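You operate a simulated robot arm through the tools that you are given. There is no shell and no other tool. Be economical: measure what you need, move in short steps, check, and stop when the job is done.

You run a simulated robot arm. Do the job below in one go: nothing can be reset, and whatever is moved stays where it is left.

Task
Take the blue gift mug and put it on the rubber mat. Then put the green gift mug in the wash sink. Then put the clay beaker from the clear part of the packing table in the wash sink. Then take the beaker with a blue stripe and put it on the lid rest on the ledge. Then fetch the pink taped clay knob and set it on the flat paper pad. Then take the yellow taped clay knob and put it on the cork mat. Keep to this order. Set down upright: blue gift mug, green gift mug, clay beaker, beaker with a blue stripe, pink taped clay knob, yellow taped clay knob.

The check looks at the end state, three seconds after you hand in, the way a careful person would. Anything else that was tipped, shoved, dropped, spilled or broken makes it a failure. Lids that push on must go on centred and level and be pressed home; caps that screw on are set level and turned clockwise until they are tight.

Robot
A 6-joint arm with a two-finger parallel gripper on a trunk, on a base that drives. Base frame: it is fixed to the floor where the robot stands at the start and does not move with it; the origin is under the middle of the robot, x ahead of it, y to its left, z up; the surface under the hand at the start is at about z = 86. Units: cm, degrees, N and s.
With the tool pointing down near the work surface it reaches from about 30 to 80 cm from the robot's upright axis, wherever it stands. Its first joint turns from -166.0 to 166.0 degrees. Places, roughly: beaker with a blue stripe (6x6x9 cm) [80, 60, 90]; blue gift mug (12x8x10 cm) [50, -10, 90]; clay beaker (6x6x9 cm) [70, 40, 90]; cork mat (44x17 cm) [-308, 226, 82]; flat paper pad (10x6x3 cm) [60, 50, 90]; green gift mug (12x8x10 cm) [50, 10, 90]; lid rest on the ledge (25x22 cm) [286, -40, 74]; pink taped clay knob (4x4x5 cm) [10, 210, 90]; rubber mat (17x24 cm) [254, 74, 80]; wash sink [260, 170, 70]; yellow taped clay knob (4x4x5 cm) [-30, 210, 90]. Payload 3.43 kg.
Tool frame: the origin (TCP) lies between the finger pads and is the grasp point; the fingertips stand 3.4 cm ahead of it; z points along the fingers, y is the line along which they close. The gripper opens to 12.8 cm. The fingers are 2.4 cm wide and 1.2 cm thick; the gripper's body (4.8 by 13 cm) begins 9.6 cm behind the TCP.
Orientation is that of the tool frame in the base frame, as a unit quaternion [w, x, y, z]. With the fingers straight down and closing along the base's y, the tool's x points along the base's -x, its y along +y and its z along -z.

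Tools
- The arm moves only by the tool send_rows. Its argument "increments" is a list of rows, each a list of 7 numbers: the shift along the tool's x, y, z in cm, then the turn, a rotation vector about the tool's x, y, z in rad, then the finger opening in cm, from 0 to 12.8. In form: [[x, y, z, rx, ry, rz, jaw], ...]. A call has 1 to 20 rows; each row shifts and turns the commanded pose from where the row before left it, along the tool's axes as they then stand. Rows are played at 5 a second. More than 5 cm and 8.6 degrees between two rows, or a gripper value outside its range, and nothing of the call is played. Where a pose cannot be reached the arm comes as near as it can. A force on the tool above 40 N (or 10 N above the force at the start of the call, whichever is more), or a blocked arm, ends the call early, and 0.2 s more pass. Each finger travels about 4.5 cm/s and halts on what it meets, pressing with about 35 N; the grip force reading is that of the motor and also rises with nothing between the fingers. The clock runs only during rows and for 0.2 s after the last one: add rows that do not move to give the fingers time. It gives the time, the measured TCP pose, the force on the tool (base axes), the opening and the grip force at its end, in the units of the frame above (readings bear some noise), with the torque about the TCP (base axes, N m) and any sound that the robot's microphone picked up, and new pictures: "show" is both (left out), scene, wrist or none.
- Cameras (640 x 400 px; columns grow to the right, rows downward): "scene" is now at [2.3, 14.54, 151.12]; the picture's right is [-0.03, -1.00, 0.00], its down [-0.66, 0.02, -0.75] and it looks along [0.75, -0.02, -0.66] (base axes); focal length 276 px, centre (320, 200). "wrist" rides on the gripper at [7.6, -1.1, -16] in the tool frame; the picture's right is [0.15, 0.99, 0.00], its down [-0.88, 0.13, -0.46] and it looks along [-0.45, 0.07, 0.89] (tool axes); focal length 234 px, centre (320, 200).
- steer(legs): drives the robot by 1 to 6 legs, each [ahead, turn to the left] in cm and degrees, along the robot's own axes; the way and the turn of a leg run together, so that a leg with both is an arc; at most 150 cm and 180 degrees a leg. The arm and the cameras ride along, it lands a little off, and it stops where it bumps. It gives what a move gives, and a new picture of the scene camera.
- pan_tilt(pan, tilt): turns the head with the scene camera to pan (to the left, within 155 degrees either way) and tilt (down, from -29 to 69), counted from straight ahead of the robot. It gives what a move gives, and a new picture of the scene camera.
- locate(camera, pixels): there is no depth. For up to 12 entries [column, row, z] of the newest picture of that camera ("zoom" is the newest enlarged one), the place [x, y] in the base frame at which the ray of that pixel passes the height z, good to about 0.3 cm. The clock stands still meanwhile.
- inspect(camera, box): a new picture of the part [left, top, right, bottom] of that camera's present view, enlarged. The clock stands still meanwhile.
- close_job(): hands the job in; it is judged then, once.

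Work in short steps. Measure before you move; look again where a grasp or a placing could have gone wrong, and mend it. You have 124 turns and 260 pictures in all, those below and enlarged ones among them. Open the gripper and draw the arm clear of the work before you hand the job in, unless the task says otherwise; then end with one line.

The tools are called after ">>>" by a JSON object that holds its "fn" and its "kwargs". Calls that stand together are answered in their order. send_rows: Moves the arm, as the interface text tells. Its arguments: {"type":"object","properties":{"increments":{"type":"array","items":{"type":"array","items":{"type":"number"}}},"show":{"type":"string","enum":["both","scene","wrist","none"]}},"required":["increments"]} The other tools are called the same way: steer (legs) drives the base; pan_tilt (pan, tilt) turns the head that bears the scene camera; locate (camera, pixels) gives the place at which the rays of pixels pass given heights; inspect (camera, box) takes an enlarged picture of a part of a camera's view; close_job () hands the job in.

At the start:

```text
t: 0.0
ee_pos: [46.16, 2.98, 111.09]
tcp_rot: [0.001, -0.004, 1.0, 0.0]
force: [-0.1, 0.2, 0.1]
wrist_torque: [0.02, 0.0, 0.01]
grip_width: 12.79
finger_force: 0.1
robot x, y, heading: [0.4, -0.63, -0.0]
head pan, tilt: [-1.7, 41.1]
```

scene: 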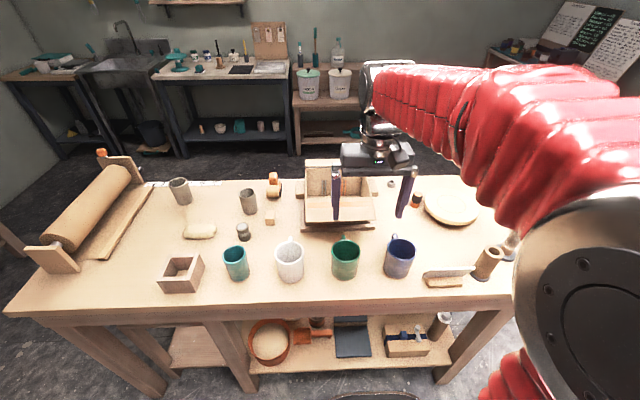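
wrist: 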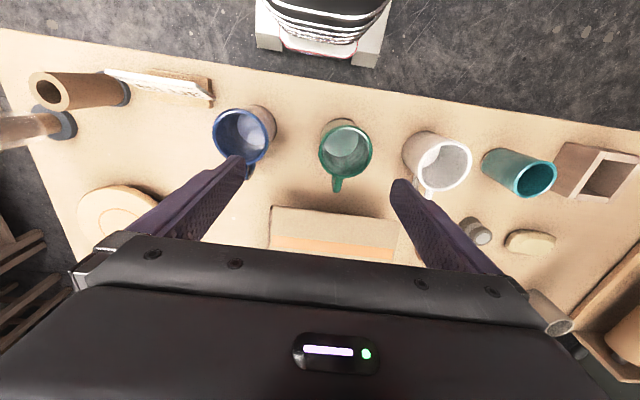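

The scene shows the blue mug near (399,258) and the green mug near (345,258). I enlarge the table and measure the mugs.

>>> {"fn": "inspect", "kwargs": {"camera": "scene", "box": [140, 160, 520, 310]}}

>>> {"fn": "inspect", "kwargs": {"camera": "scene", "box": [0, 10, 380, 160]}}

>>> {"fn": "locate", "kwargs": {"camera": "scene", "pixels": [[400, 243, 96], [400, 270, 86], [346, 243, 96], [290, 245, 96], [346, 272, 86], [180, 182, 95], [248, 193, 95], [240, 70, 80], [125, 70, 80]]}}

```text
1.68 times, centred on (330, 235) of scene
```

zoom: 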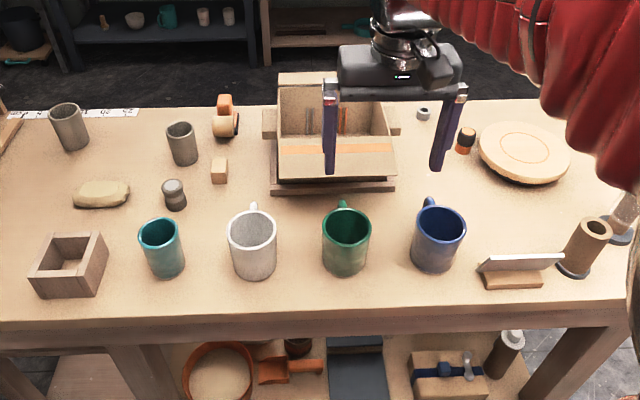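

```text
1.68 times, centred on (190, 85) of scene
```

zoom: 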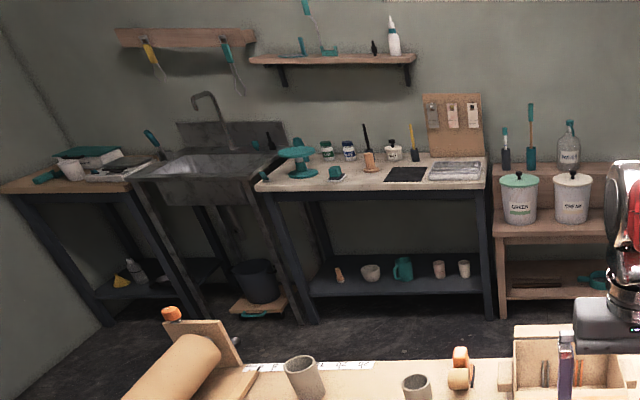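

```text
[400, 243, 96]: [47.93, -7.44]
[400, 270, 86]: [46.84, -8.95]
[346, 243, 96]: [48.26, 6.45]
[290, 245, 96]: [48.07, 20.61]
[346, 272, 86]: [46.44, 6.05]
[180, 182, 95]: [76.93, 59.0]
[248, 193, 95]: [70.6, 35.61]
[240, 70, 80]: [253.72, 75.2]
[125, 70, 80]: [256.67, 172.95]
```

I refine the rim centres from both cameras.

>>> {"fn": "locate", "kwargs": {"camera": "scene", "pixels": [[400, 249, 96], [386, 250, 96], [414, 250, 96], [345.5, 250, 96], [331, 250, 96], [360, 250, 96]]}}

>>> {"fn": "locate", "kwargs": {"camera": "wrist", "pixels": [[241, 136, 96], [213, 136, 96], [270, 136, 96], [345, 150, 96], [319, 150, 96], [372, 150, 96], [249, 170, 92], [337, 186, 92]]}}

>>> {"fn": "inspect", "kwargs": {"camera": "wrist", "box": [190, 80, 510, 220]}}

```text
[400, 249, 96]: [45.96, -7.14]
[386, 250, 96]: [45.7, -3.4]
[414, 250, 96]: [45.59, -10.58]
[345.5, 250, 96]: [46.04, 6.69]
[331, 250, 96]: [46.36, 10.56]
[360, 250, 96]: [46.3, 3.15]
```

```text
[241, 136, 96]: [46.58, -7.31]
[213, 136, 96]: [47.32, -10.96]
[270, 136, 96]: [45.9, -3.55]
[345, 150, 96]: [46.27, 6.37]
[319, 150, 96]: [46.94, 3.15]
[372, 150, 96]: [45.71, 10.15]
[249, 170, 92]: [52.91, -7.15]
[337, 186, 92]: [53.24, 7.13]
```

```text
2.00 times, centred on (350, 150) of wrist
```

zoom: 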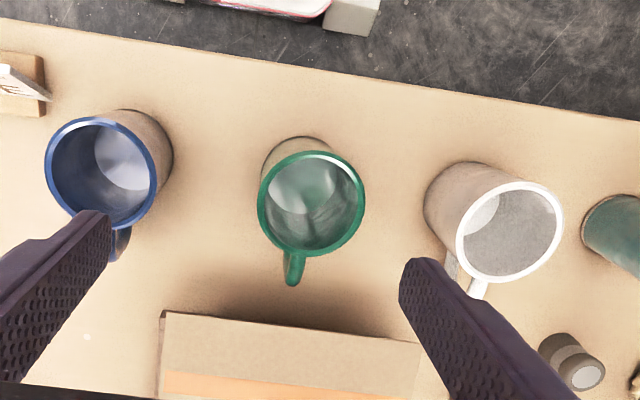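

Blue mug centre is about (46.3,-7.2) with a 7.3 cm rim and its handle toward +x. I move above it and go down with the fingers on ±y.

>>> {"fn": "send_rows", "kwargs": {"increments": [[0, -3.4, 0, 0, 0, 0, 10.8], [0, -3.4, 0, 0, 0, 0, 10.8], [-0.1, -3.4, 0, 0, 0, 0, 10.8], [0, 0, 4, 0, 0, 0, 10.8], [0, 0, 4, 0, 0, 0, 10.8], [0, 0, 0, 0, 0, 0, 10.8]]}}

```text
t: 1.4
ee_pos: [46.5, -7.34, 103.23]
tcp_rot: [0.001, -0.003, 1.0, 0.001]
force: [0.3, 0.0, -0.1]
wrist_torque: [0.02, 0.02, -0.03]
grip_width: 10.8
finger_force: 0.0
robot x, y, heading: [-0.2, -1.12, -0.0]
head pan, tilt: [-1.7, 41.1]
```

scene: 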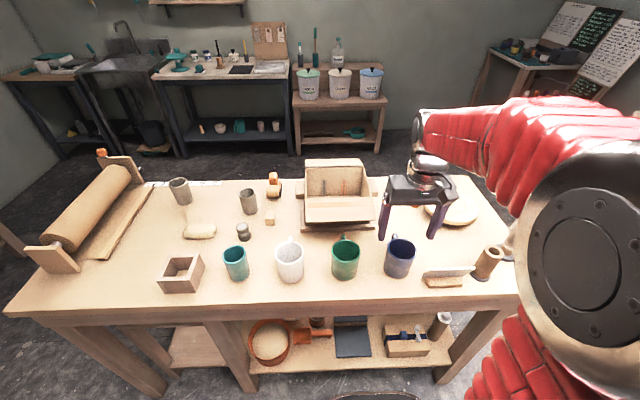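
wrist: 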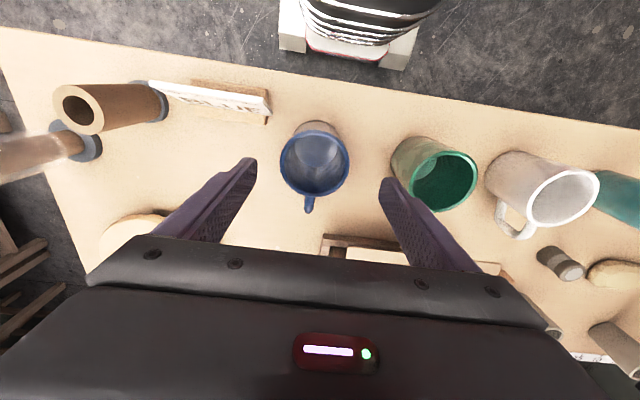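

The rim now sits at (315,160) in the wrist view; I check its centre once more.

>>> {"fn": "locate", "kwargs": {"camera": "wrist", "pixels": [[315, 161, 96], [282, 161, 96], [349, 161, 96], [309, 207, 92]]}}

```text
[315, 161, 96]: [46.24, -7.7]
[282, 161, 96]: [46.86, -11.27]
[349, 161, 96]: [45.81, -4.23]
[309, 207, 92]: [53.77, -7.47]
```

Centre is about (46.3,-7.7). I go down to z≈91.7 and close.

>>> {"fn": "send_rows", "kwargs": {"increments": [[0.1, -0.35, 4, 0, 0, 0, 10.8], [0, 0, 4, 0, 0, 0, 10.8], [0, 0, 3.5, 0, 0, 0, 10.8], [0, 0, 0, 0, 0, 0, 8], [0, 0, 0, 0, 0, 0, 6], [0, 0, 0, 0, 0, 0, 5], [0, 0, 0, 0, 0, 0, 5], [0, 0, 0, 0, 0, 0, 5]]}}

```text
t: 3.2
ee_pos: [46.58, -7.67, 91.71]
tcp_rot: [0.0, -0.003, 1.0, 0.0]
force: [-0.3, -0.8, 0.5]
wrist_torque: [0.01, 0.04, -0.01]
grip_width: 7.17
finger_force: 35.2
robot x, y, heading: [0.24, -1.08, -0.1]
head pan, tilt: [-1.7, 41.1]
```

scene: 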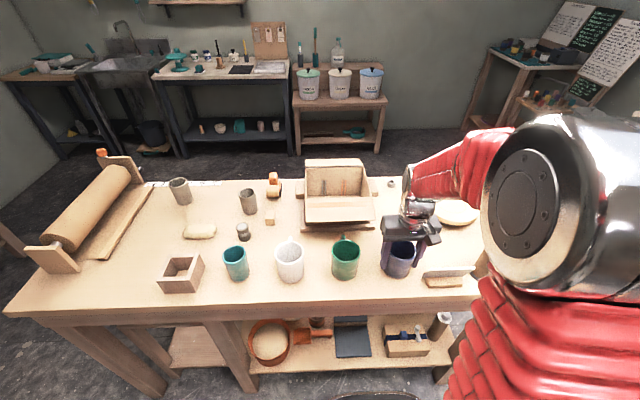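
wrist: 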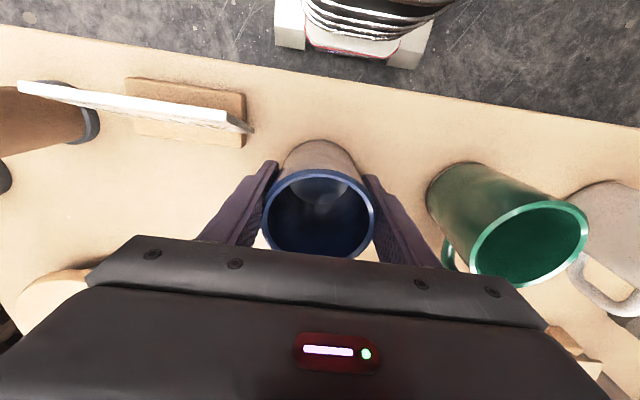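

Gripped at 7.17 cm wide. I lift straight up and then look around to choose the driving way.

>>> {"fn": "send_rows", "kwargs": {"increments": [[0, 0, -4, 0, 0, 0, 5], [0, 0, -5, 0, 0, 0, 5], [0, 0, -5, 0, 0, 0, 5], [0, 0, -5, 0, 0, 0, 5], [0, 0, -5, 0, 0, 0, 5], [0, 0, 0, 0, 0, 0, 5]], "show": "wrist"}}

>>> {"fn": "pan_tilt", "kwargs": {"pan": -60, "tilt": 35}}

>>> {"fn": "pan_tilt", "kwargs": {"pan": 60, "tilt": 35}}

```text
t: 4.6
ee_pos: [46.57, -7.71, 115.5]
tcp_rot: [0.001, -0.004, 1.0, 0.001]
force: [-0.3, -0.8, -3.4]
wrist_torque: [0.02, 0.01, 0.0]
grip_width: 7.17
finger_force: 34.8
robot x, y, heading: [0.04, -0.7, 0.0]
head pan, tilt: [-1.7, 41.1]
```

wrist: 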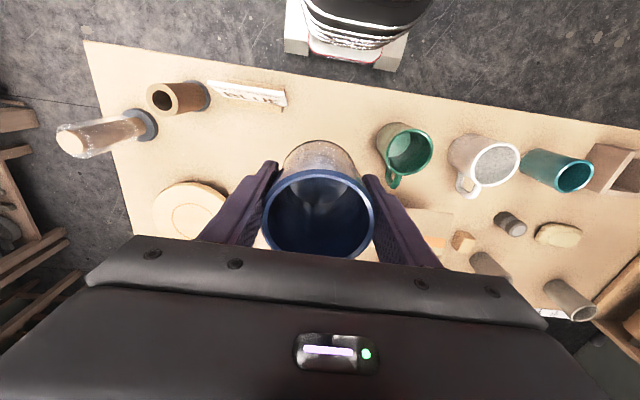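

```text
t: 5.9
ee_pos: [46.49, -7.61, 115.47]
tcp_rot: [0.001, -0.004, 1.0, 0.0]
force: [0.4, -0.2, -2.5]
wrist_torque: [0.0, 0.02, 0.01]
grip_width: 7.18
finger_force: 34.4
robot x, y, heading: [0.06, -0.8, 0.3]
head pan, tilt: [-60.0, 35.0]
```

scene: 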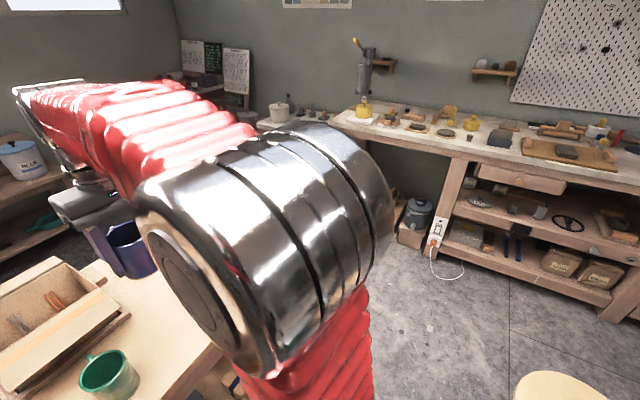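

```text
t: 7.9
ee_pos: [46.48, -7.63, 115.57]
tcp_rot: [0.001, -0.004, 1.0, 0.0]
force: [0.1, -0.4, -2.8]
wrist_torque: [-0.01, 0.03, -0.02]
grip_width: 7.15
finger_force: 35.0
robot x, y, heading: [-0.09, -0.86, -0.1]
head pan, tilt: [60.0, 35.0]
```

scene: 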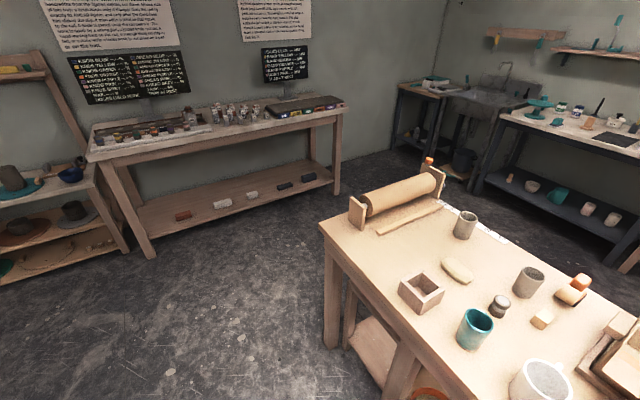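

The left side is open floor. I measure the table's left end and the left bench's front edge for clearances.

>>> {"fn": "locate", "kwargs": {"camera": "scene", "pixels": [[321, 226, 86], [430, 168, 100], [95, 160, 87], [346, 108, 87], [155, 257, 0], [340, 193, 0], [470, 92, 80], [500, 118, 80], [478, 190, 0], [325, 345, 0], [128, 250, 0]]}}

>>> {"fn": "pan_tilt", "kwargs": {"pan": 120, "tilt": 40}}

```text
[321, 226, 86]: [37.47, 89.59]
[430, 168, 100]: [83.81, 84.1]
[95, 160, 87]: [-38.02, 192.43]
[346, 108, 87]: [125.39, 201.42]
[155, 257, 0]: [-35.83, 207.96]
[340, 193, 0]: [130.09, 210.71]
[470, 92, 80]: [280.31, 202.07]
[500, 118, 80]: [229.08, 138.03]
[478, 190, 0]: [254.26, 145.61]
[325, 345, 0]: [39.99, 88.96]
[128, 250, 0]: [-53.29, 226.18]
```

```text
t: 9.2
ee_pos: [46.57, -7.58, 115.5]
tcp_rot: [0.001, -0.004, 1.0, -0.001]
force: [0.6, 0.3, -2.8]
wrist_torque: [0.01, 0.03, -0.04]
grip_width: 7.15
finger_force: 35.0
robot x, y, heading: [0.07, -1.01, 0.2]
head pan, tilt: [120.0, 40.0]
```

scene: 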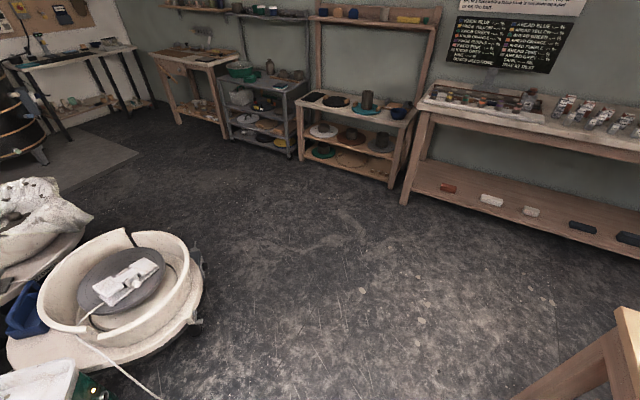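

I check how near the pottery wheel (right rim at pixel ~(203,290)) comes to my path.

>>> {"fn": "locate", "kwargs": {"camera": "scene", "pixels": [[203, 290, 45], [203, 290, 20], [190, 345, 20], [200, 255, 45], [100, 365, 40], [90, 390, 40]]}}

```text
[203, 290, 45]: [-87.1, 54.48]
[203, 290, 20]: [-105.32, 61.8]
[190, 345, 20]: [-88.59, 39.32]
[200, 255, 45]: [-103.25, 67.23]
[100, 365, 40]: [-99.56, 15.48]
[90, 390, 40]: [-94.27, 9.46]
```

The wheel is 85+ cm away, so the left route is free. I drive round the table's left end.

>>> {"fn": "pan_tilt", "kwargs": {"pan": 0, "tilt": 40}}

>>> {"fn": "steer", "kwargs": {"legs": [[0, 90], [136, 0], [0, -90]]}}

```text
t: 11.2
ee_pos: [46.58, -7.64, 115.42]
tcp_rot: [0.001, -0.002, 1.0, 0.0]
force: [0.4, 0.0, -2.9]
wrist_torque: [0.03, 0.05, -0.04]
grip_width: 7.17
finger_force: 35.0
robot x, y, heading: [0.16, -1.01, -0.2]
head pan, tilt: [0.0, 40.0]
```

scene: 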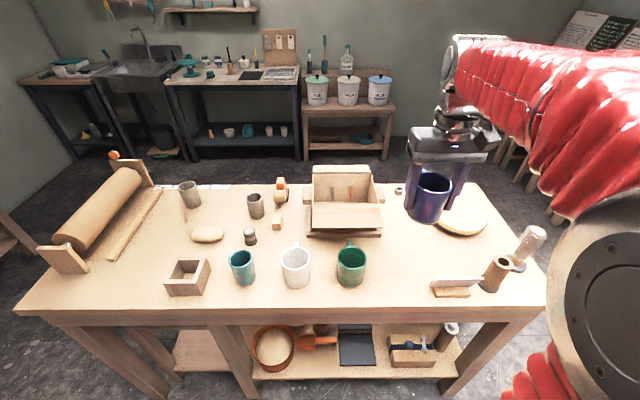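

```text
t: 17.2
ee_pos: [6.32, 46.0, 115.47]
tcp_rot: [-0.001, 0.713, -0.701, 0.0]
force: [1.1, 1.1, -2.6]
wrist_torque: [-0.05, 0.07, -0.03]
grip_width: 7.17
finger_force: 35.0
robot x, y, heading: [5.54, -0.97, 89.8]
head pan, tilt: [0.0, 40.0]
stopped in leg 1: the robot was blocked; the commanded pose is now the measured one
```

scene: 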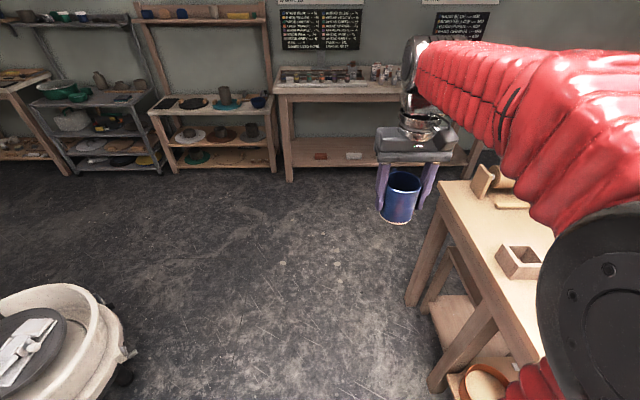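

The base was blocked at the end of the turn, at x=5.5. I look down to the right to see what it touches.

>>> {"fn": "pan_tilt", "kwargs": {"pan": -50, "tilt": 65}}

>>> {"fn": "pan_tilt", "kwargs": {"pan": -120, "tilt": 60}}

```text
t: 18.4
ee_pos: [6.42, 46.02, 115.56]
tcp_rot: [-0.001, 0.713, -0.701, -0.002]
force: [-0.1, 0.1, -2.8]
wrist_torque: [-0.07, -0.01, 0.01]
grip_width: 7.15
finger_force: 34.6
robot x, y, heading: [5.64, -0.56, 89.8]
head pan, tilt: [-50.0, 65.0]
```

scene: 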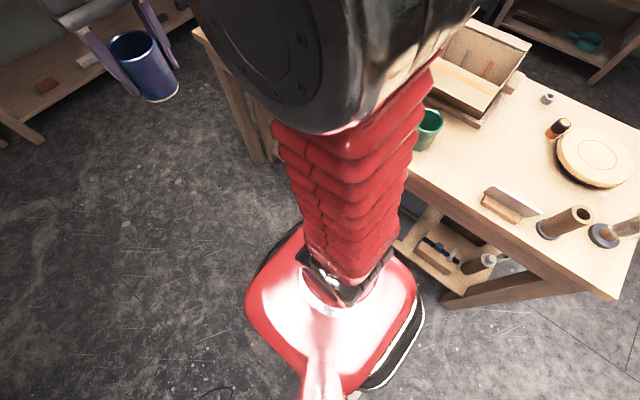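

```text
t: 19.8
ee_pos: [6.53, 46.1, 115.56]
tcp_rot: [-0.001, 0.714, -0.7, 0.0]
force: [-0.4, -0.9, -2.4]
wrist_torque: [-0.01, 0.02, 0.0]
grip_width: 7.2
finger_force: 35.4
robot x, y, heading: [5.51, -0.35, 90.0]
head pan, tilt: [-120.0, 60.0]
```

scene: 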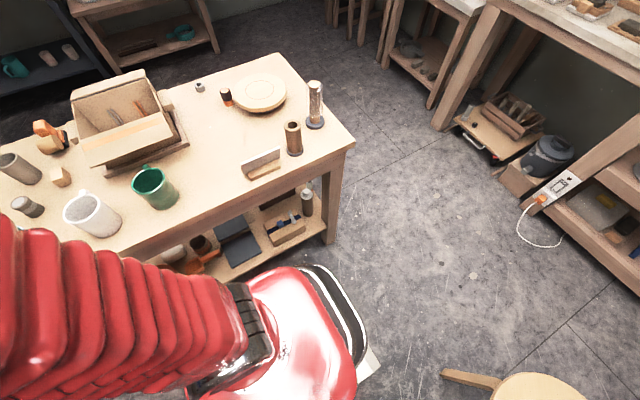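

The cause isn't obvious; the base stands close to the table's edge. I try steering away from the table with a small left turn, then a short forward leg.

>>> {"fn": "steer", "kwargs": {"legs": [[0, 12]]}}

```text
t: 21.2
ee_pos: [-3.31, 45.16, 115.53]
tcp_rot: [0.0, 0.782, -0.623, -0.002]
force: [-0.6, 0.1, -3.9]
wrist_torque: [-0.05, -0.04, 0.01]
grip_width: 7.17
finger_force: 34.9
robot x, y, heading: [6.37, -0.47, 101.6]
head pan, tilt: [-120.0, 60.0]
```

scene: 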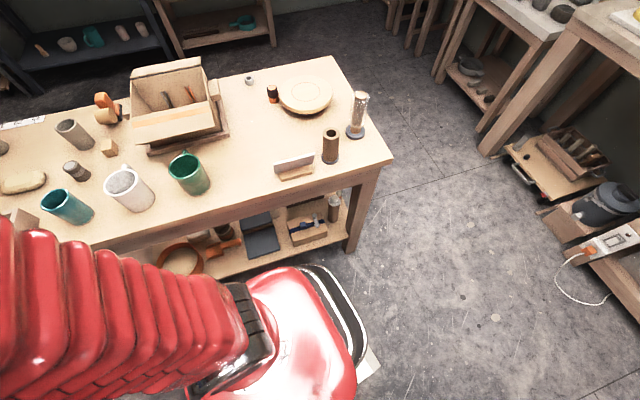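

The turn worked. Now a forward leg away from the table.

>>> {"fn": "pan_tilt", "kwargs": {"pan": 0, "tilt": 40}}

>>> {"fn": "steer", "kwargs": {"legs": [[50, 0]]}}

```text
t: 23.2
ee_pos: [-3.24, 45.1, 115.57]
tcp_rot: [-0.001, 0.782, -0.623, 0.0]
force: [0.0, 0.1, -3.2]
wrist_torque: [-0.04, -0.01, 0.01]
grip_width: 7.18
finger_force: 35.0
robot x, y, heading: [6.4, -0.5, 101.8]
head pan, tilt: [0.0, 40.0]
```

scene: 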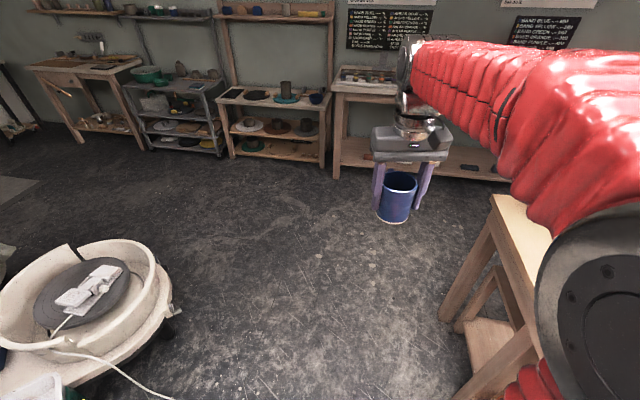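

```text
t: 26.8
ee_pos: [-12.24, 93.09, 115.63]
tcp_rot: [0.0, 0.778, -0.628, -0.001]
force: [-0.3, 1.2, -3.0]
wrist_torque: [-0.04, 0.03, -0.02]
grip_width: 7.18
finger_force: 35.3
robot x, y, heading: [-3.61, 47.42, 101.1]
head pan, tilt: [0.0, 40.0]
```

scene: 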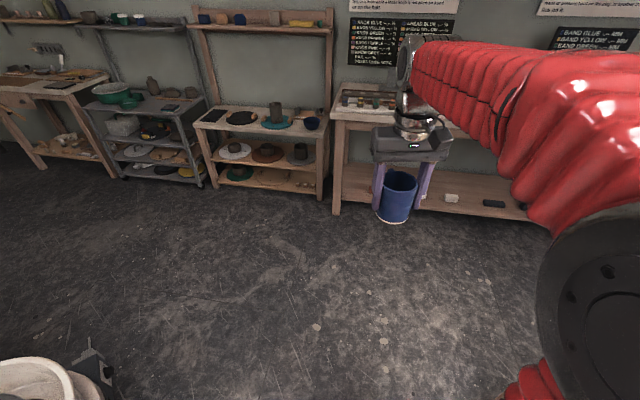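

Clear now. I go on to y≈133, turn to face +x and drive along the aisle.

>>> {"fn": "steer", "kwargs": {"legs": [[87, -11], [0, -90], [150, 0]]}}

```text
t: 38.2
ee_pos: [34.98, 134.56, 115.54]
tcp_rot: [0.0, -0.029, 1.0, 0.0]
force: [0.1, 0.6, -2.3]
wrist_torque: [-0.07, 0.06, 0.02]
grip_width: 7.17
finger_force: 35.5
robot x, y, heading: [-11.63, 138.61, 2.6]
head pan, tilt: [0.0, 40.0]
stopped in leg 2: the robot was blocked; the commanded pose is now the measured one
```

scene: 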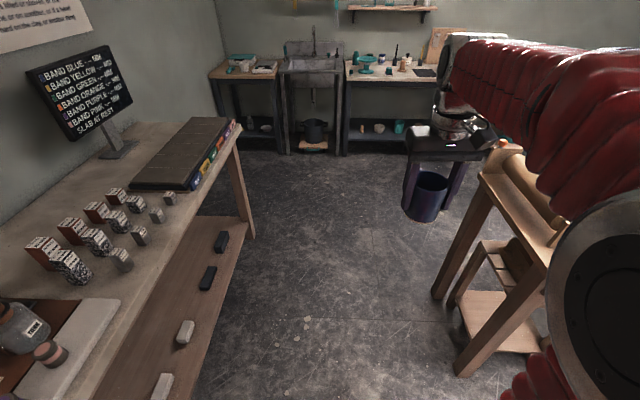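

The turn finished within 2.6° before the stop. I continue along the aisle with a small correction.

>>> {"fn": "steer", "kwargs": {"legs": [[100, -4]]}}

```text
t: 44.9
ee_pos: [134.88, 131.55, 115.72]
tcp_rot: [0.0, 0.013, 1.0, 0.0]
force: [-0.8, -1.1, -3.0]
wrist_torque: [-0.05, 0.05, -0.01]
grip_width: 7.17
finger_force: 34.9
robot x, y, heading: [88.56, 139.63, -1.9]
head pan, tilt: [0.0, 40.0]
```

scene: 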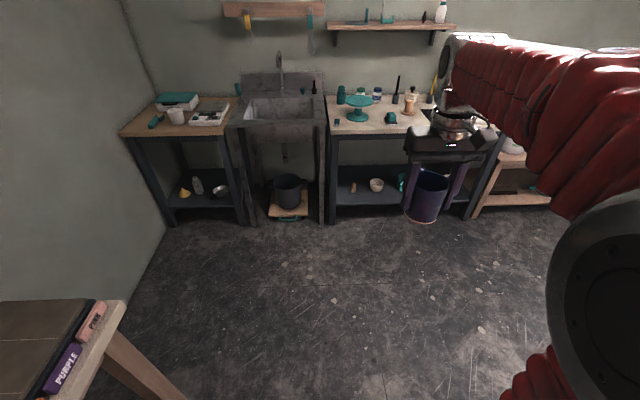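

Next I go diagonally toward a standing spot at about (186,74).

>>> {"fn": "steer", "kwargs": {"legs": [[45, 0], [0, -50]]}}

>>> {"fn": "steer", "kwargs": {"legs": [[80, 0]]}}

```text
t: 51.5
ee_pos: [156.04, 97.77, 115.72]
tcp_rot: [0.0, 0.435, 0.9, -0.001]
force: [-0.7, 0.5, -3.1]
wrist_torque: [0.03, 0.05, 0.01]
grip_width: 7.18
finger_force: 34.6
robot x, y, heading: [134.74, 140.08, -51.8]
head pan, tilt: [0.0, 40.0]
```

scene: 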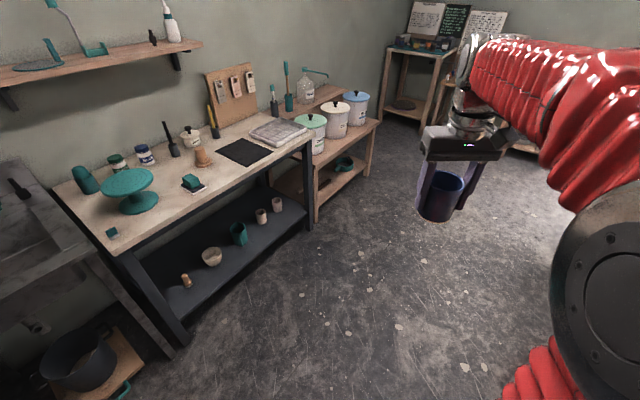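

```text
t: 57.0
ee_pos: [204.56, 35.0, 115.81]
tcp_rot: [-0.001, 0.438, 0.899, 0.0]
force: [-0.2, 0.7, -2.8]
wrist_torque: [0.03, 0.01, 0.01]
grip_width: 7.18
finger_force: 34.9
robot x, y, heading: [183.83, 77.69, -52.0]
head pan, tilt: [0.0, 40.0]
```

scene: 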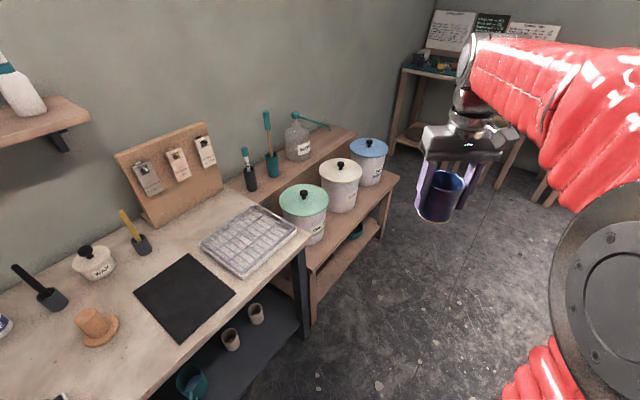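

I turn to face the counter and look at the mat.

>>> {"fn": "steer", "kwargs": {"legs": [[0, 51]]}}

```text
t: 60.8
ee_pos: [229.94, 68.11, 115.81]
tcp_rot: [-0.001, -0.002, 1.0, 0.0]
force: [0.3, 0.0, -3.3]
wrist_torque: [0.03, 0.05, 0.0]
grip_width: 7.16
finger_force: 34.9
robot x, y, heading: [183.44, 74.02, -0.5]
head pan, tilt: [0.0, 40.0]
```

scene: 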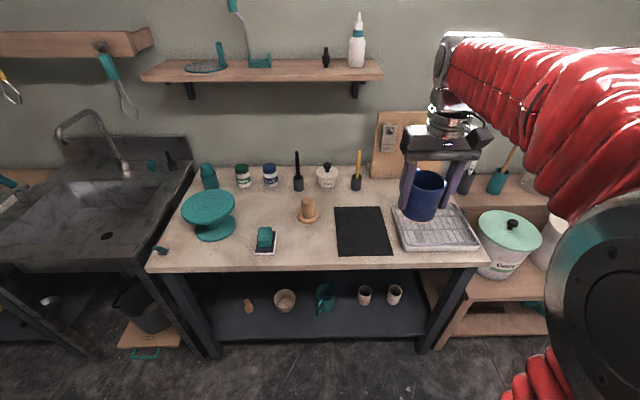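

Good stand. I measure the mat corners (335,207), (379,206), (395,254), (337,255) at z=80.

>>> {"fn": "locate", "kwargs": {"camera": "scene", "pixels": [[335, 207, 80], [379, 206, 80], [394, 254, 80], [338, 255, 80], [360, 231, 80], [150, 270, 80], [486, 262, 80], [308, 215, 80], [400, 212, 82], [358, 180, 82], [306, 198, 90]]}}

```text
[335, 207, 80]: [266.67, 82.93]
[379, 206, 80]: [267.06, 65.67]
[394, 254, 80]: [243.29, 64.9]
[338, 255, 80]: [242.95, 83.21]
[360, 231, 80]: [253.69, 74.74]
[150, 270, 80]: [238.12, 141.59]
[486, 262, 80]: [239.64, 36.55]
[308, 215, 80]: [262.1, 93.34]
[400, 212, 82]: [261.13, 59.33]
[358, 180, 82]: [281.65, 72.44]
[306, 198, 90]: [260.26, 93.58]
```

Mat centre is about (254.5,74). I move over it and lower part of the way.

>>> {"fn": "send_rows", "kwargs": {"increments": [[-4.7, 1.2, 0, 0, 0, 0, 5], [-4.7, 1.2, 0, 0, 0, 0, 5], [-4.7, 1.2, 0, 0, 0, 0, 5], [-4.7, 1.2, 0, 0, 0, 0, 5], [-4.7, 1.2, 0, 0, 0, 0, 5], [0, 0, 4.5, 0, 0, 0, 5], [0, 0, 4.5, 0, 0, 0, 5], [0, 0, 4.5, 0, 0, 0, 5], [0, 0, 4.5, 0, 0, 0, 5], [0, 0, 4.5, 0, 0, 0, 5], [0, 0, 3, 0, 0, 0, 5], [0, 0, 0, 0, 0, 0, 5]]}}

```text
t: 63.4
ee_pos: [253.33, 74.2, 90.14]
tcp_rot: [0.001, 0.0, 1.0, 0.001]
force: [-0.8, -0.2, -2.5]
wrist_torque: [-0.04, 0.05, 0.01]
grip_width: 7.14
finger_force: 34.9
robot x, y, heading: [183.49, 74.01, -0.6]
head pan, tilt: [0.0, 40.0]
```

scene: 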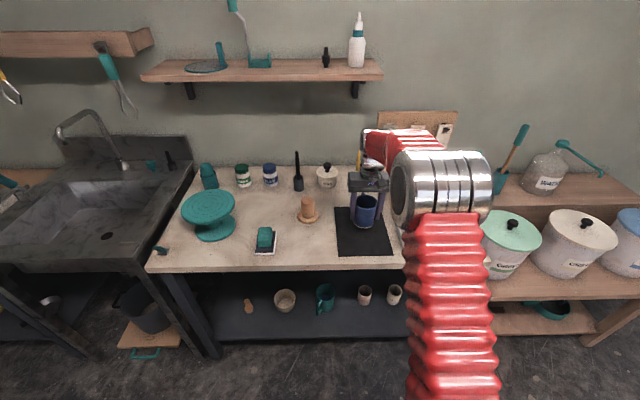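
wrist: 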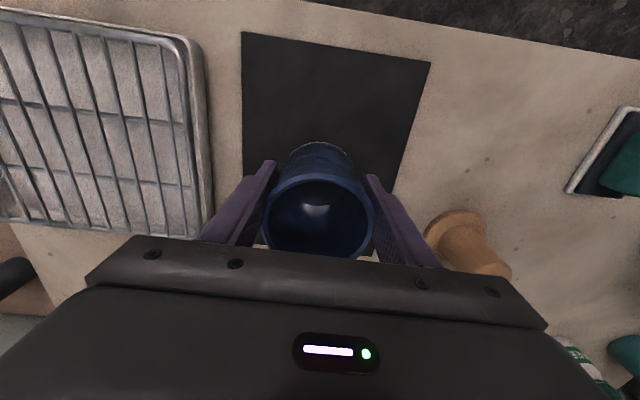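

The mug is over the mat. I lower slowly until I feel contact.

>>> {"fn": "send_rows", "kwargs": {"increments": [[0, 0, 2, 0, 0, 0, 5], [0, 0, 1.2, 0, 0, 0, 5], [0, 0, 0.4, 0, 0, 0, 5], [0, 0, 0.3, 0, 0, 0, 5], [0, 0, 0, 0, 0, 0, 5]], "show": "none"}}

```text
t: 64.6
ee_pos: [253.41, 74.17, 86.44]
tcp_rot: [0.0, -0.001, 1.0, 0.001]
force: [0.1, 0.0, -2.9]
wrist_torque: [0.0, 0.02, -0.01]
grip_width: 7.18
finger_force: 35.2
robot x, y, heading: [183.47, 73.93, -0.6]
head pan, tilt: [0.0, 40.0]
```

>>> {"fn": "send_rows", "kwargs": {"increments": [[0, 0, 0.3, 0, 0, 0, 5], [0, 0, 0.3, 0, 0, 0, 5], [0, 0, 0, 0, 0, 0, 5]], "show": "none"}}

```text
t: 65.4
ee_pos: [253.5, 73.95, 85.99]
tcp_rot: [0.001, -0.001, 1.0, 0.0]
force: [0.9, -1.2, 21.9]
wrist_torque: [0.03, -0.13, 0.0]
grip_width: 7.19
finger_force: 35.3
robot x, y, heading: [183.32, 74.49, -0.5]
head pan, tilt: [0.0, 40.0]
```

Contact felt at z≈86.0 (22 N). I open the fingers slowly and lift out.

>>> {"fn": "send_rows", "kwargs": {"increments": [[0, 0, -0.1, 0, 0, 0, 7.6], [0, 0, 0, 0, 0, 0, 8.6], [0, 0, 0, 0, 0, 0, 9.6], [0, 0, 0, 0, 0, 0, 9.6], [0, 0, -3, 0, 0, 0, 9.6], [0, 0, -4, 0, 0, 0, 9.6], [0, 0, -5, 0, 0, 0, 9.6], [0, 0, -5, 0, 0, 0, 9.6], [0, 0, -5, 0, 0, 0, 9.6], [0, 0, -5, 0, 0, 0, 9.6]]}}

```text
t: 67.6
ee_pos: [252.99, 74.11, 112.93]
tcp_rot: [0.0, -0.001, 1.0, 0.0]
force: [1.4, 0.7, 0.3]
wrist_torque: [-0.01, 0.01, 0.02]
grip_width: 9.59
finger_force: 0.0
robot x, y, heading: [183.33, 73.86, -0.4]
head pan, tilt: [0.0, 40.0]
```

scene: 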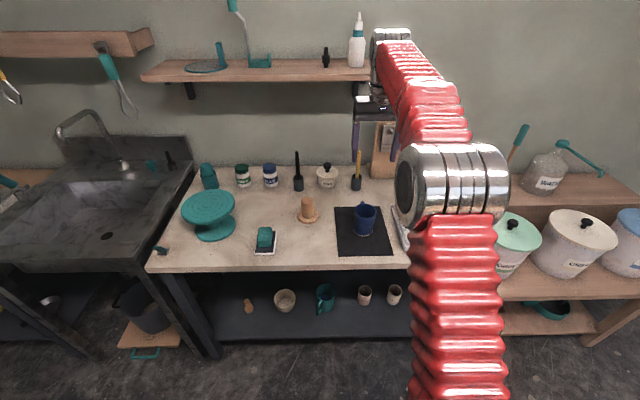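
wrist: 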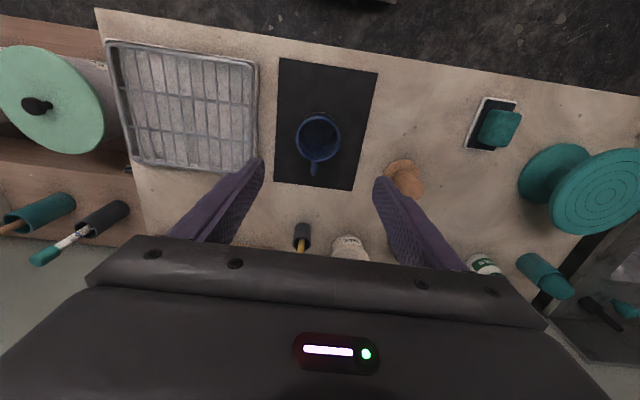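

The blue mug stands upright on the mat. I retract the arm and drive to the near (aisle) side of the packing table.

>>> {"fn": "send_rows", "kwargs": {"increments": [[4.5, -0.5, 0, 0, 0, 0, 9.6], [4.5, -0.5, 0, 0, 0, 0, 9.6], [4.5, -0.5, 0, 0, 0, 0, 9.6], [4.5, -0.5, 0, 0, 0, 0, 9.6], [4.5, -0.5, 0, 0, 0, 0, 9.6], [0, 0, -3, 0, 0, 0, 9.6]], "show": "none"}}

>>> {"fn": "steer", "kwargs": {"legs": [[-8, 0], [0, -90], [58, 0]]}}

>>> {"fn": "pan_tilt", "kwargs": {"pan": 60, "tilt": 40}}

```text
t: 69.0
ee_pos: [230.95, 71.33, 115.62]
tcp_rot: [0.001, -0.001, 1.0, 0.0]
force: [-0.5, 0.1, -0.7]
wrist_torque: [0.06, -0.01, -0.02]
grip_width: 9.59
finger_force: 0.0
robot x, y, heading: [183.26, 73.88, -0.3]
head pan, tilt: [0.0, 40.0]
```

```text
t: 79.5
ee_pos: [174.13, -31.9, 115.69]
tcp_rot: [0.0, 0.698, 0.716, 0.0]
force: [0.2, -0.6, 0.0]
wrist_torque: [-0.01, -0.02, -0.01]
grip_width: 9.62
finger_force: 0.1
robot x, y, heading: [178.65, 15.32, -89.7]
head pan, tilt: [0.0, 40.0]
```

scene: 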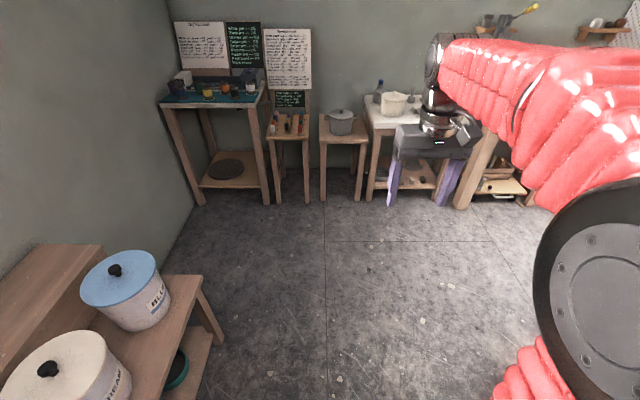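

```text
t: 80.8
ee_pos: [174.05, -31.91, 115.64]
tcp_rot: [0.0, 0.699, 0.715, 0.0]
force: [-0.5, 0.7, 0.8]
wrist_torque: [0.0, -0.02, 0.01]
grip_width: 9.56
finger_force: 0.1
robot x, y, heading: [178.38, 15.68, -89.7]
head pan, tilt: [60.0, 40.0]
```

scene: 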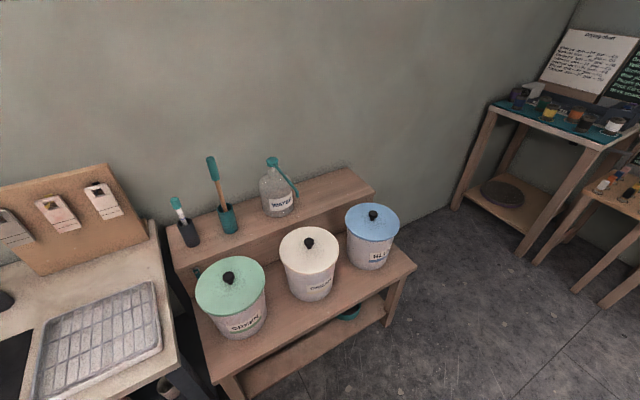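

The ledge behind the buckets is free right of the water bottle; I measure it, and read the enlarged view.

>>> {"fn": "locate", "kwargs": {"camera": "scene", "pixels": [[330, 195, 74], [372, 187, 74], [346, 168, 74], [300, 215, 74], [280, 213, 74], [370, 222, 90], [310, 243, 90], [325, 232, 74], [415, 268, 62]]}}

>>> {"fn": "inspect", "kwargs": {"camera": "scene", "box": [160, 140, 440, 320]}}

```text
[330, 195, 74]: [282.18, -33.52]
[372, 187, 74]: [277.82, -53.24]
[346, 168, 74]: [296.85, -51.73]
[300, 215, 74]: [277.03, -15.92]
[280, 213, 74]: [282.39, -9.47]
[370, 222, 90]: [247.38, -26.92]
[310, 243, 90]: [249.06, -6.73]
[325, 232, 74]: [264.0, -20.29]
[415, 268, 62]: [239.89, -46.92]
```

```text
2.22 times, centred on (300, 230) of scene
```

zoom: 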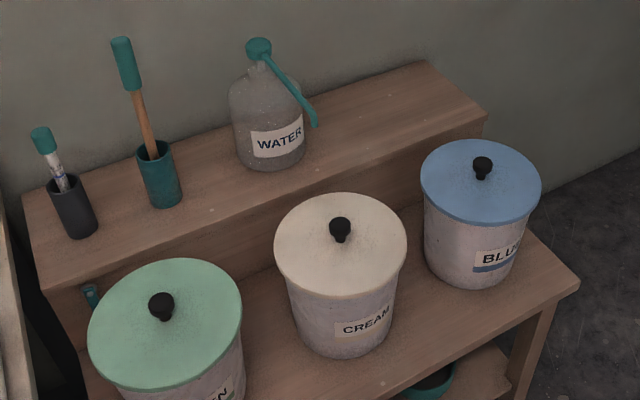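

The lid rest region is free around (286,-40). I now turn toward the packing table.

>>> {"fn": "steer", "kwargs": {"legs": [[0, -90]]}}

>>> {"fn": "pan_tilt", "kwargs": {"pan": 0, "tilt": 40}}

```text
t: 86.7
ee_pos: [130.56, 19.13, 115.61]
tcp_rot: [0.0, 1.0, 0.02, 0.0]
force: [-0.6, -0.3, 1.1]
wrist_torque: [0.02, 0.01, -0.02]
grip_width: 9.61
finger_force: 0.1
robot x, y, heading: [178.52, 10.87, -178.1]
head pan, tilt: [60.0, 40.0]
```

scene: 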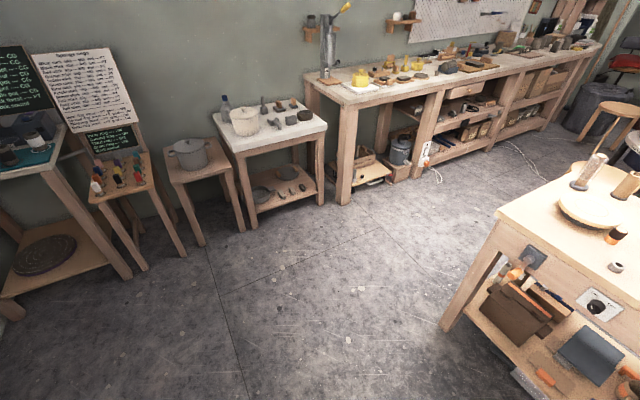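

```text
t: 88.0
ee_pos: [130.64, 19.25, 115.69]
tcp_rot: [0.001, 1.0, 0.021, 0.0]
force: [1.3, -0.4, 0.2]
wrist_torque: [0.0, 0.03, 0.03]
grip_width: 9.61
finger_force: 0.1
robot x, y, heading: [178.25, 10.7, -178.2]
head pan, tilt: [0.0, 40.0]
```

scene: 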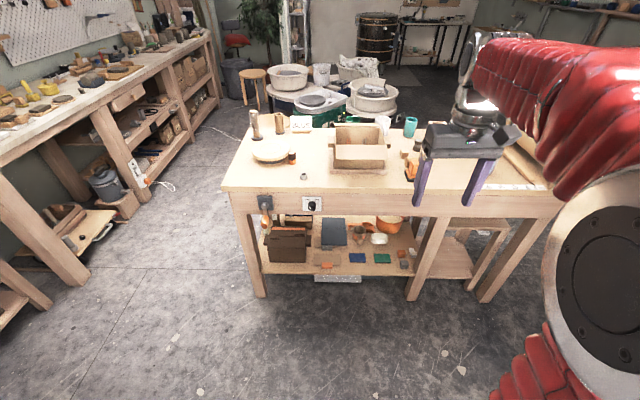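

I measure the table edge and the box's top edge.

>>> {"fn": "locate", "kwargs": {"camera": "scene", "pixels": [[400, 193, 86], [230, 189, 86], [570, 193, 86], [360, 168, 86], [360, 127, 100], [360, 145, 95]]}}

>>> {"fn": "inspect", "kwargs": {"camera": "scene", "box": [230, 100, 470, 210]}}

```text
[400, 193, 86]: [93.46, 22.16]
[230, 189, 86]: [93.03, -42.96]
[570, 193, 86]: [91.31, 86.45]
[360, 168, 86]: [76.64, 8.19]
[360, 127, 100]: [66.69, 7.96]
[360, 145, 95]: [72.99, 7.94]
```

```text
2.67 times, centred on (350, 155) of scene
```

zoom: 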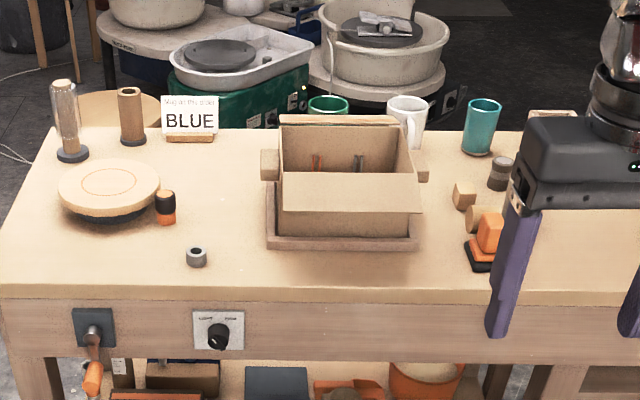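

The table's edge is at x≈93. I drive up to x≈122 with the hand high above the box, then check whether the green mug is within reach from here.

>>> {"fn": "steer", "kwargs": {"legs": [[56, -2]]}}

```text
t: 92.0
ee_pos: [75.74, 19.46, 115.63]
tcp_rot: [0.0, 1.0, 0.008, 0.0]
force: [0.1, -0.2, 0.6]
wrist_torque: [0.0, -0.01, -0.04]
grip_width: 9.6
finger_force: 0.0
robot x, y, heading: [123.55, 9.65, -179.6]
head pan, tilt: [0.0, 40.0]
```

scene: 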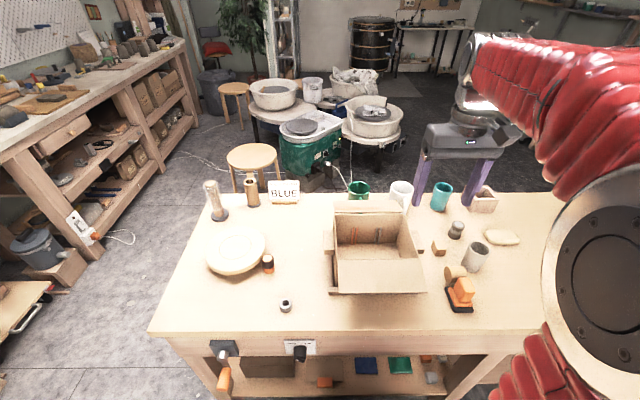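

I creep 3 cm closer and extend over the green mug at this height.

>>> {"fn": "steer", "kwargs": {"legs": [[3, 0]]}}

>>> {"fn": "send_rows", "kwargs": {"increments": [[-3.8, 1.85, 0, 0, 0, 0, 10.8], [-3.8, 1.85, 0, 0, 0, 0, 10.8], [-3.8, 1.85, 0, 0, 0, 0, 10.8], [-3.8, 1.85, 0, 0, 0, 0, 10.8], [-3.8, 1.85, 0, 0, 0, 0, 10.8], [-3.8, 1.85, 0, 0, 0, 0, 10.8], [-3.6, 1.85, 0, 0, 0, 0, 10.8], [0, 0, 0, 0, 0, 0, 10.8]]}}

```text
t: 92.9
ee_pos: [72.61, 19.43, 115.8]
tcp_rot: [0.001, 1.0, 0.007, 0.0]
force: [0.2, -0.3, 0.2]
wrist_torque: [0.01, 0.04, 0.02]
grip_width: 9.62
finger_force: 0.1
robot x, y, heading: [119.76, 9.44, -179.8]
head pan, tilt: [0.0, 40.0]
```

scene: 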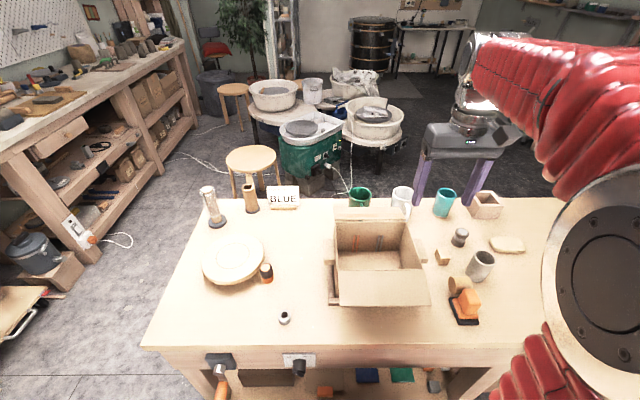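

```text
t: 94.7
ee_pos: [47.69, 6.44, 115.12]
tcp_rot: [0.0, 1.0, 0.008, 0.001]
force: [0.0, -0.1, -0.1]
wrist_torque: [-0.02, -0.02, 0.0]
grip_width: 10.81
finger_force: 0.0
out of reach, approached as far as the arm can: row 7
robot x, y, heading: [119.95, 9.5, -179.9]
head pan, tilt: [0.0, 40.0]
```

scene: 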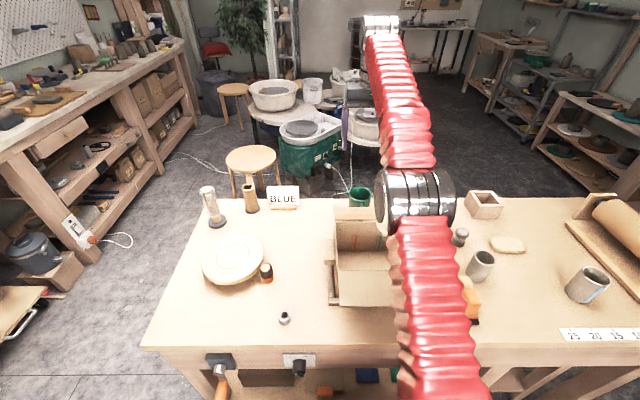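
wrist: 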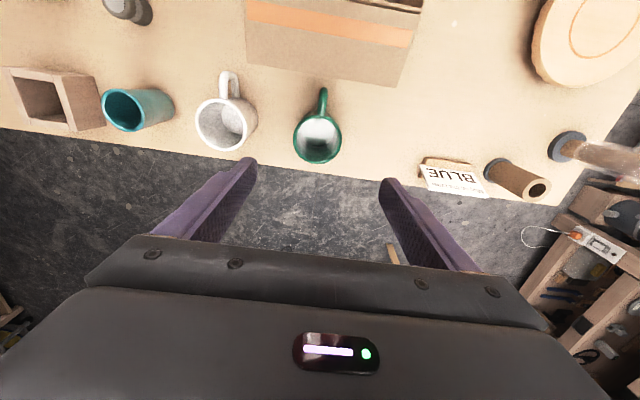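

At this height the reach is 72 cm, and lower it grows. I measure the mug and the flap edge in the wrist view.

>>> {"fn": "locate", "kwargs": {"camera": "wrist", "pixels": [[317, 139, 96], [294, 139, 96], [341, 139, 96], [323, 90, 92], [320, 78, 92], [320, 78, 98], [226, 126, 96]]}}

>>> {"fn": "inspect", "kwargs": {"camera": "wrist", "box": [200, 0, 440, 200]}}

```text
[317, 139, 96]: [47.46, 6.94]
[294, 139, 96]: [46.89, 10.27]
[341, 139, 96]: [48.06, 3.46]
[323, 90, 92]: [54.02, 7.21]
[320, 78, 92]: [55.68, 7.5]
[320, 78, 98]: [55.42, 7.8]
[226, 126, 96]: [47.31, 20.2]
```

```text
2.00 times, centred on (320, 100) of wrist
```

zoom: 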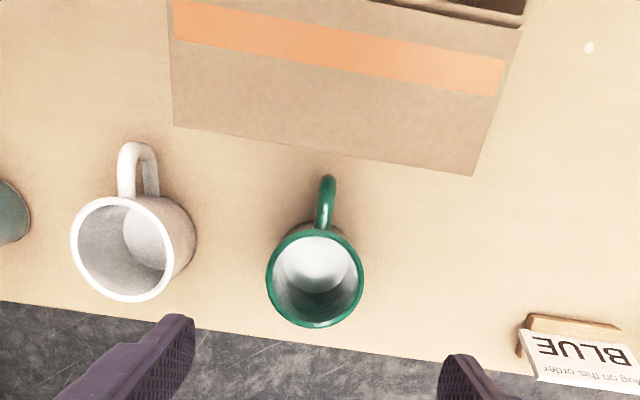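

The mug is at about (46.8,6.8); white mug's edge is ≥3 cm beyond the finger. I lower to z≈101 and check.

>>> {"fn": "send_rows", "kwargs": {"increments": [[0, -0.3, 4, 0, 0, 0, 10.8], [0, 0, 4, 0, 0, 0, 10.8], [0, 0, 4, 0, 0, 0, 10.8], [0, 0, 2, 0, 0, 0, 10.8], [0, 0, 0, 0, 0, 0, 10.8]]}}

```text
t: 95.9
ee_pos: [47.73, 6.28, 100.99]
tcp_rot: [0.0, 1.0, 0.007, 0.0]
force: [0.1, -0.8, 0.3]
wrist_torque: [-0.03, 0.01, 0.01]
grip_width: 10.79
finger_force: 0.0
robot x, y, heading: [119.93, 9.67, -179.7]
head pan, tilt: [0.0, 40.0]
```

scene: 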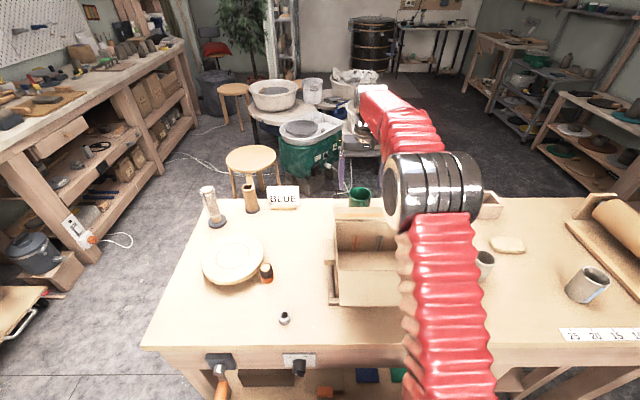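
wrist: 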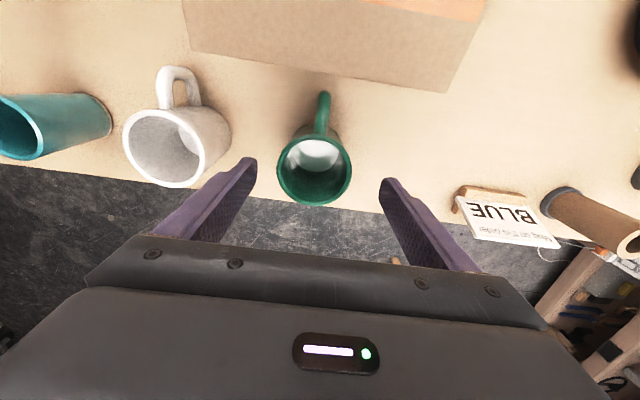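

>>> {"fn": "locate", "kwargs": {"camera": "wrist", "pixels": [[315, 171, 96], [277, 171, 96], [352, 171, 96], [323, 95, 92]]}}

```text
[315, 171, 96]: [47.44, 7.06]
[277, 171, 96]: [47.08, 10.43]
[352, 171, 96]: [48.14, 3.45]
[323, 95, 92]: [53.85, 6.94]
```

Centre (47.3,7.0). Shift 0.5 cm in y, lower to z≈91.7 and close.

>>> {"fn": "send_rows", "kwargs": {"increments": [[-0.2, -0.5, 3.3, 0, 0, 0, 10.8], [0, 0, 3, 0, 0, 0, 10.8], [0, 0, 3, 0, 0, 0, 10.8], [0, 0, 0, 0, 0, 0, 8], [0, 0, 0, 0, 0, 0, 6], [0, 0, 0, 0, 0, 0, 5], [0, 0, 0, 0, 0, 0, 5], [0, 0, 0, 0, 0, 0, 5]], "show": "wrist"}}

```text
t: 97.7
ee_pos: [47.31, 7.08, 91.92]
tcp_rot: [0.0, 1.0, 0.007, 0.0]
force: [0.4, -1.1, 0.7]
wrist_torque: [0.02, 0.02, -0.01]
grip_width: 7.16
finger_force: 35.4
robot x, y, heading: [120.22, 10.03, -179.7]
head pan, tilt: [0.0, 40.0]
```

wrist: 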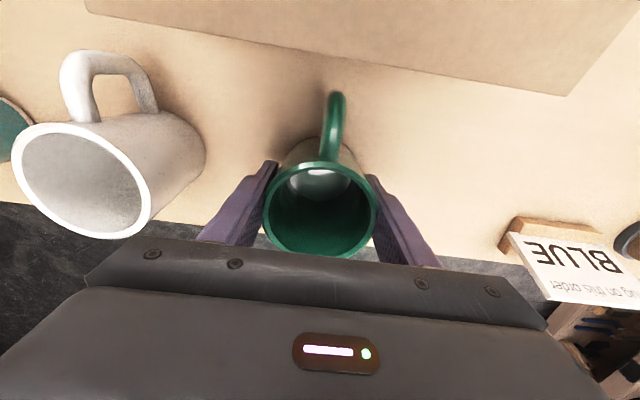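

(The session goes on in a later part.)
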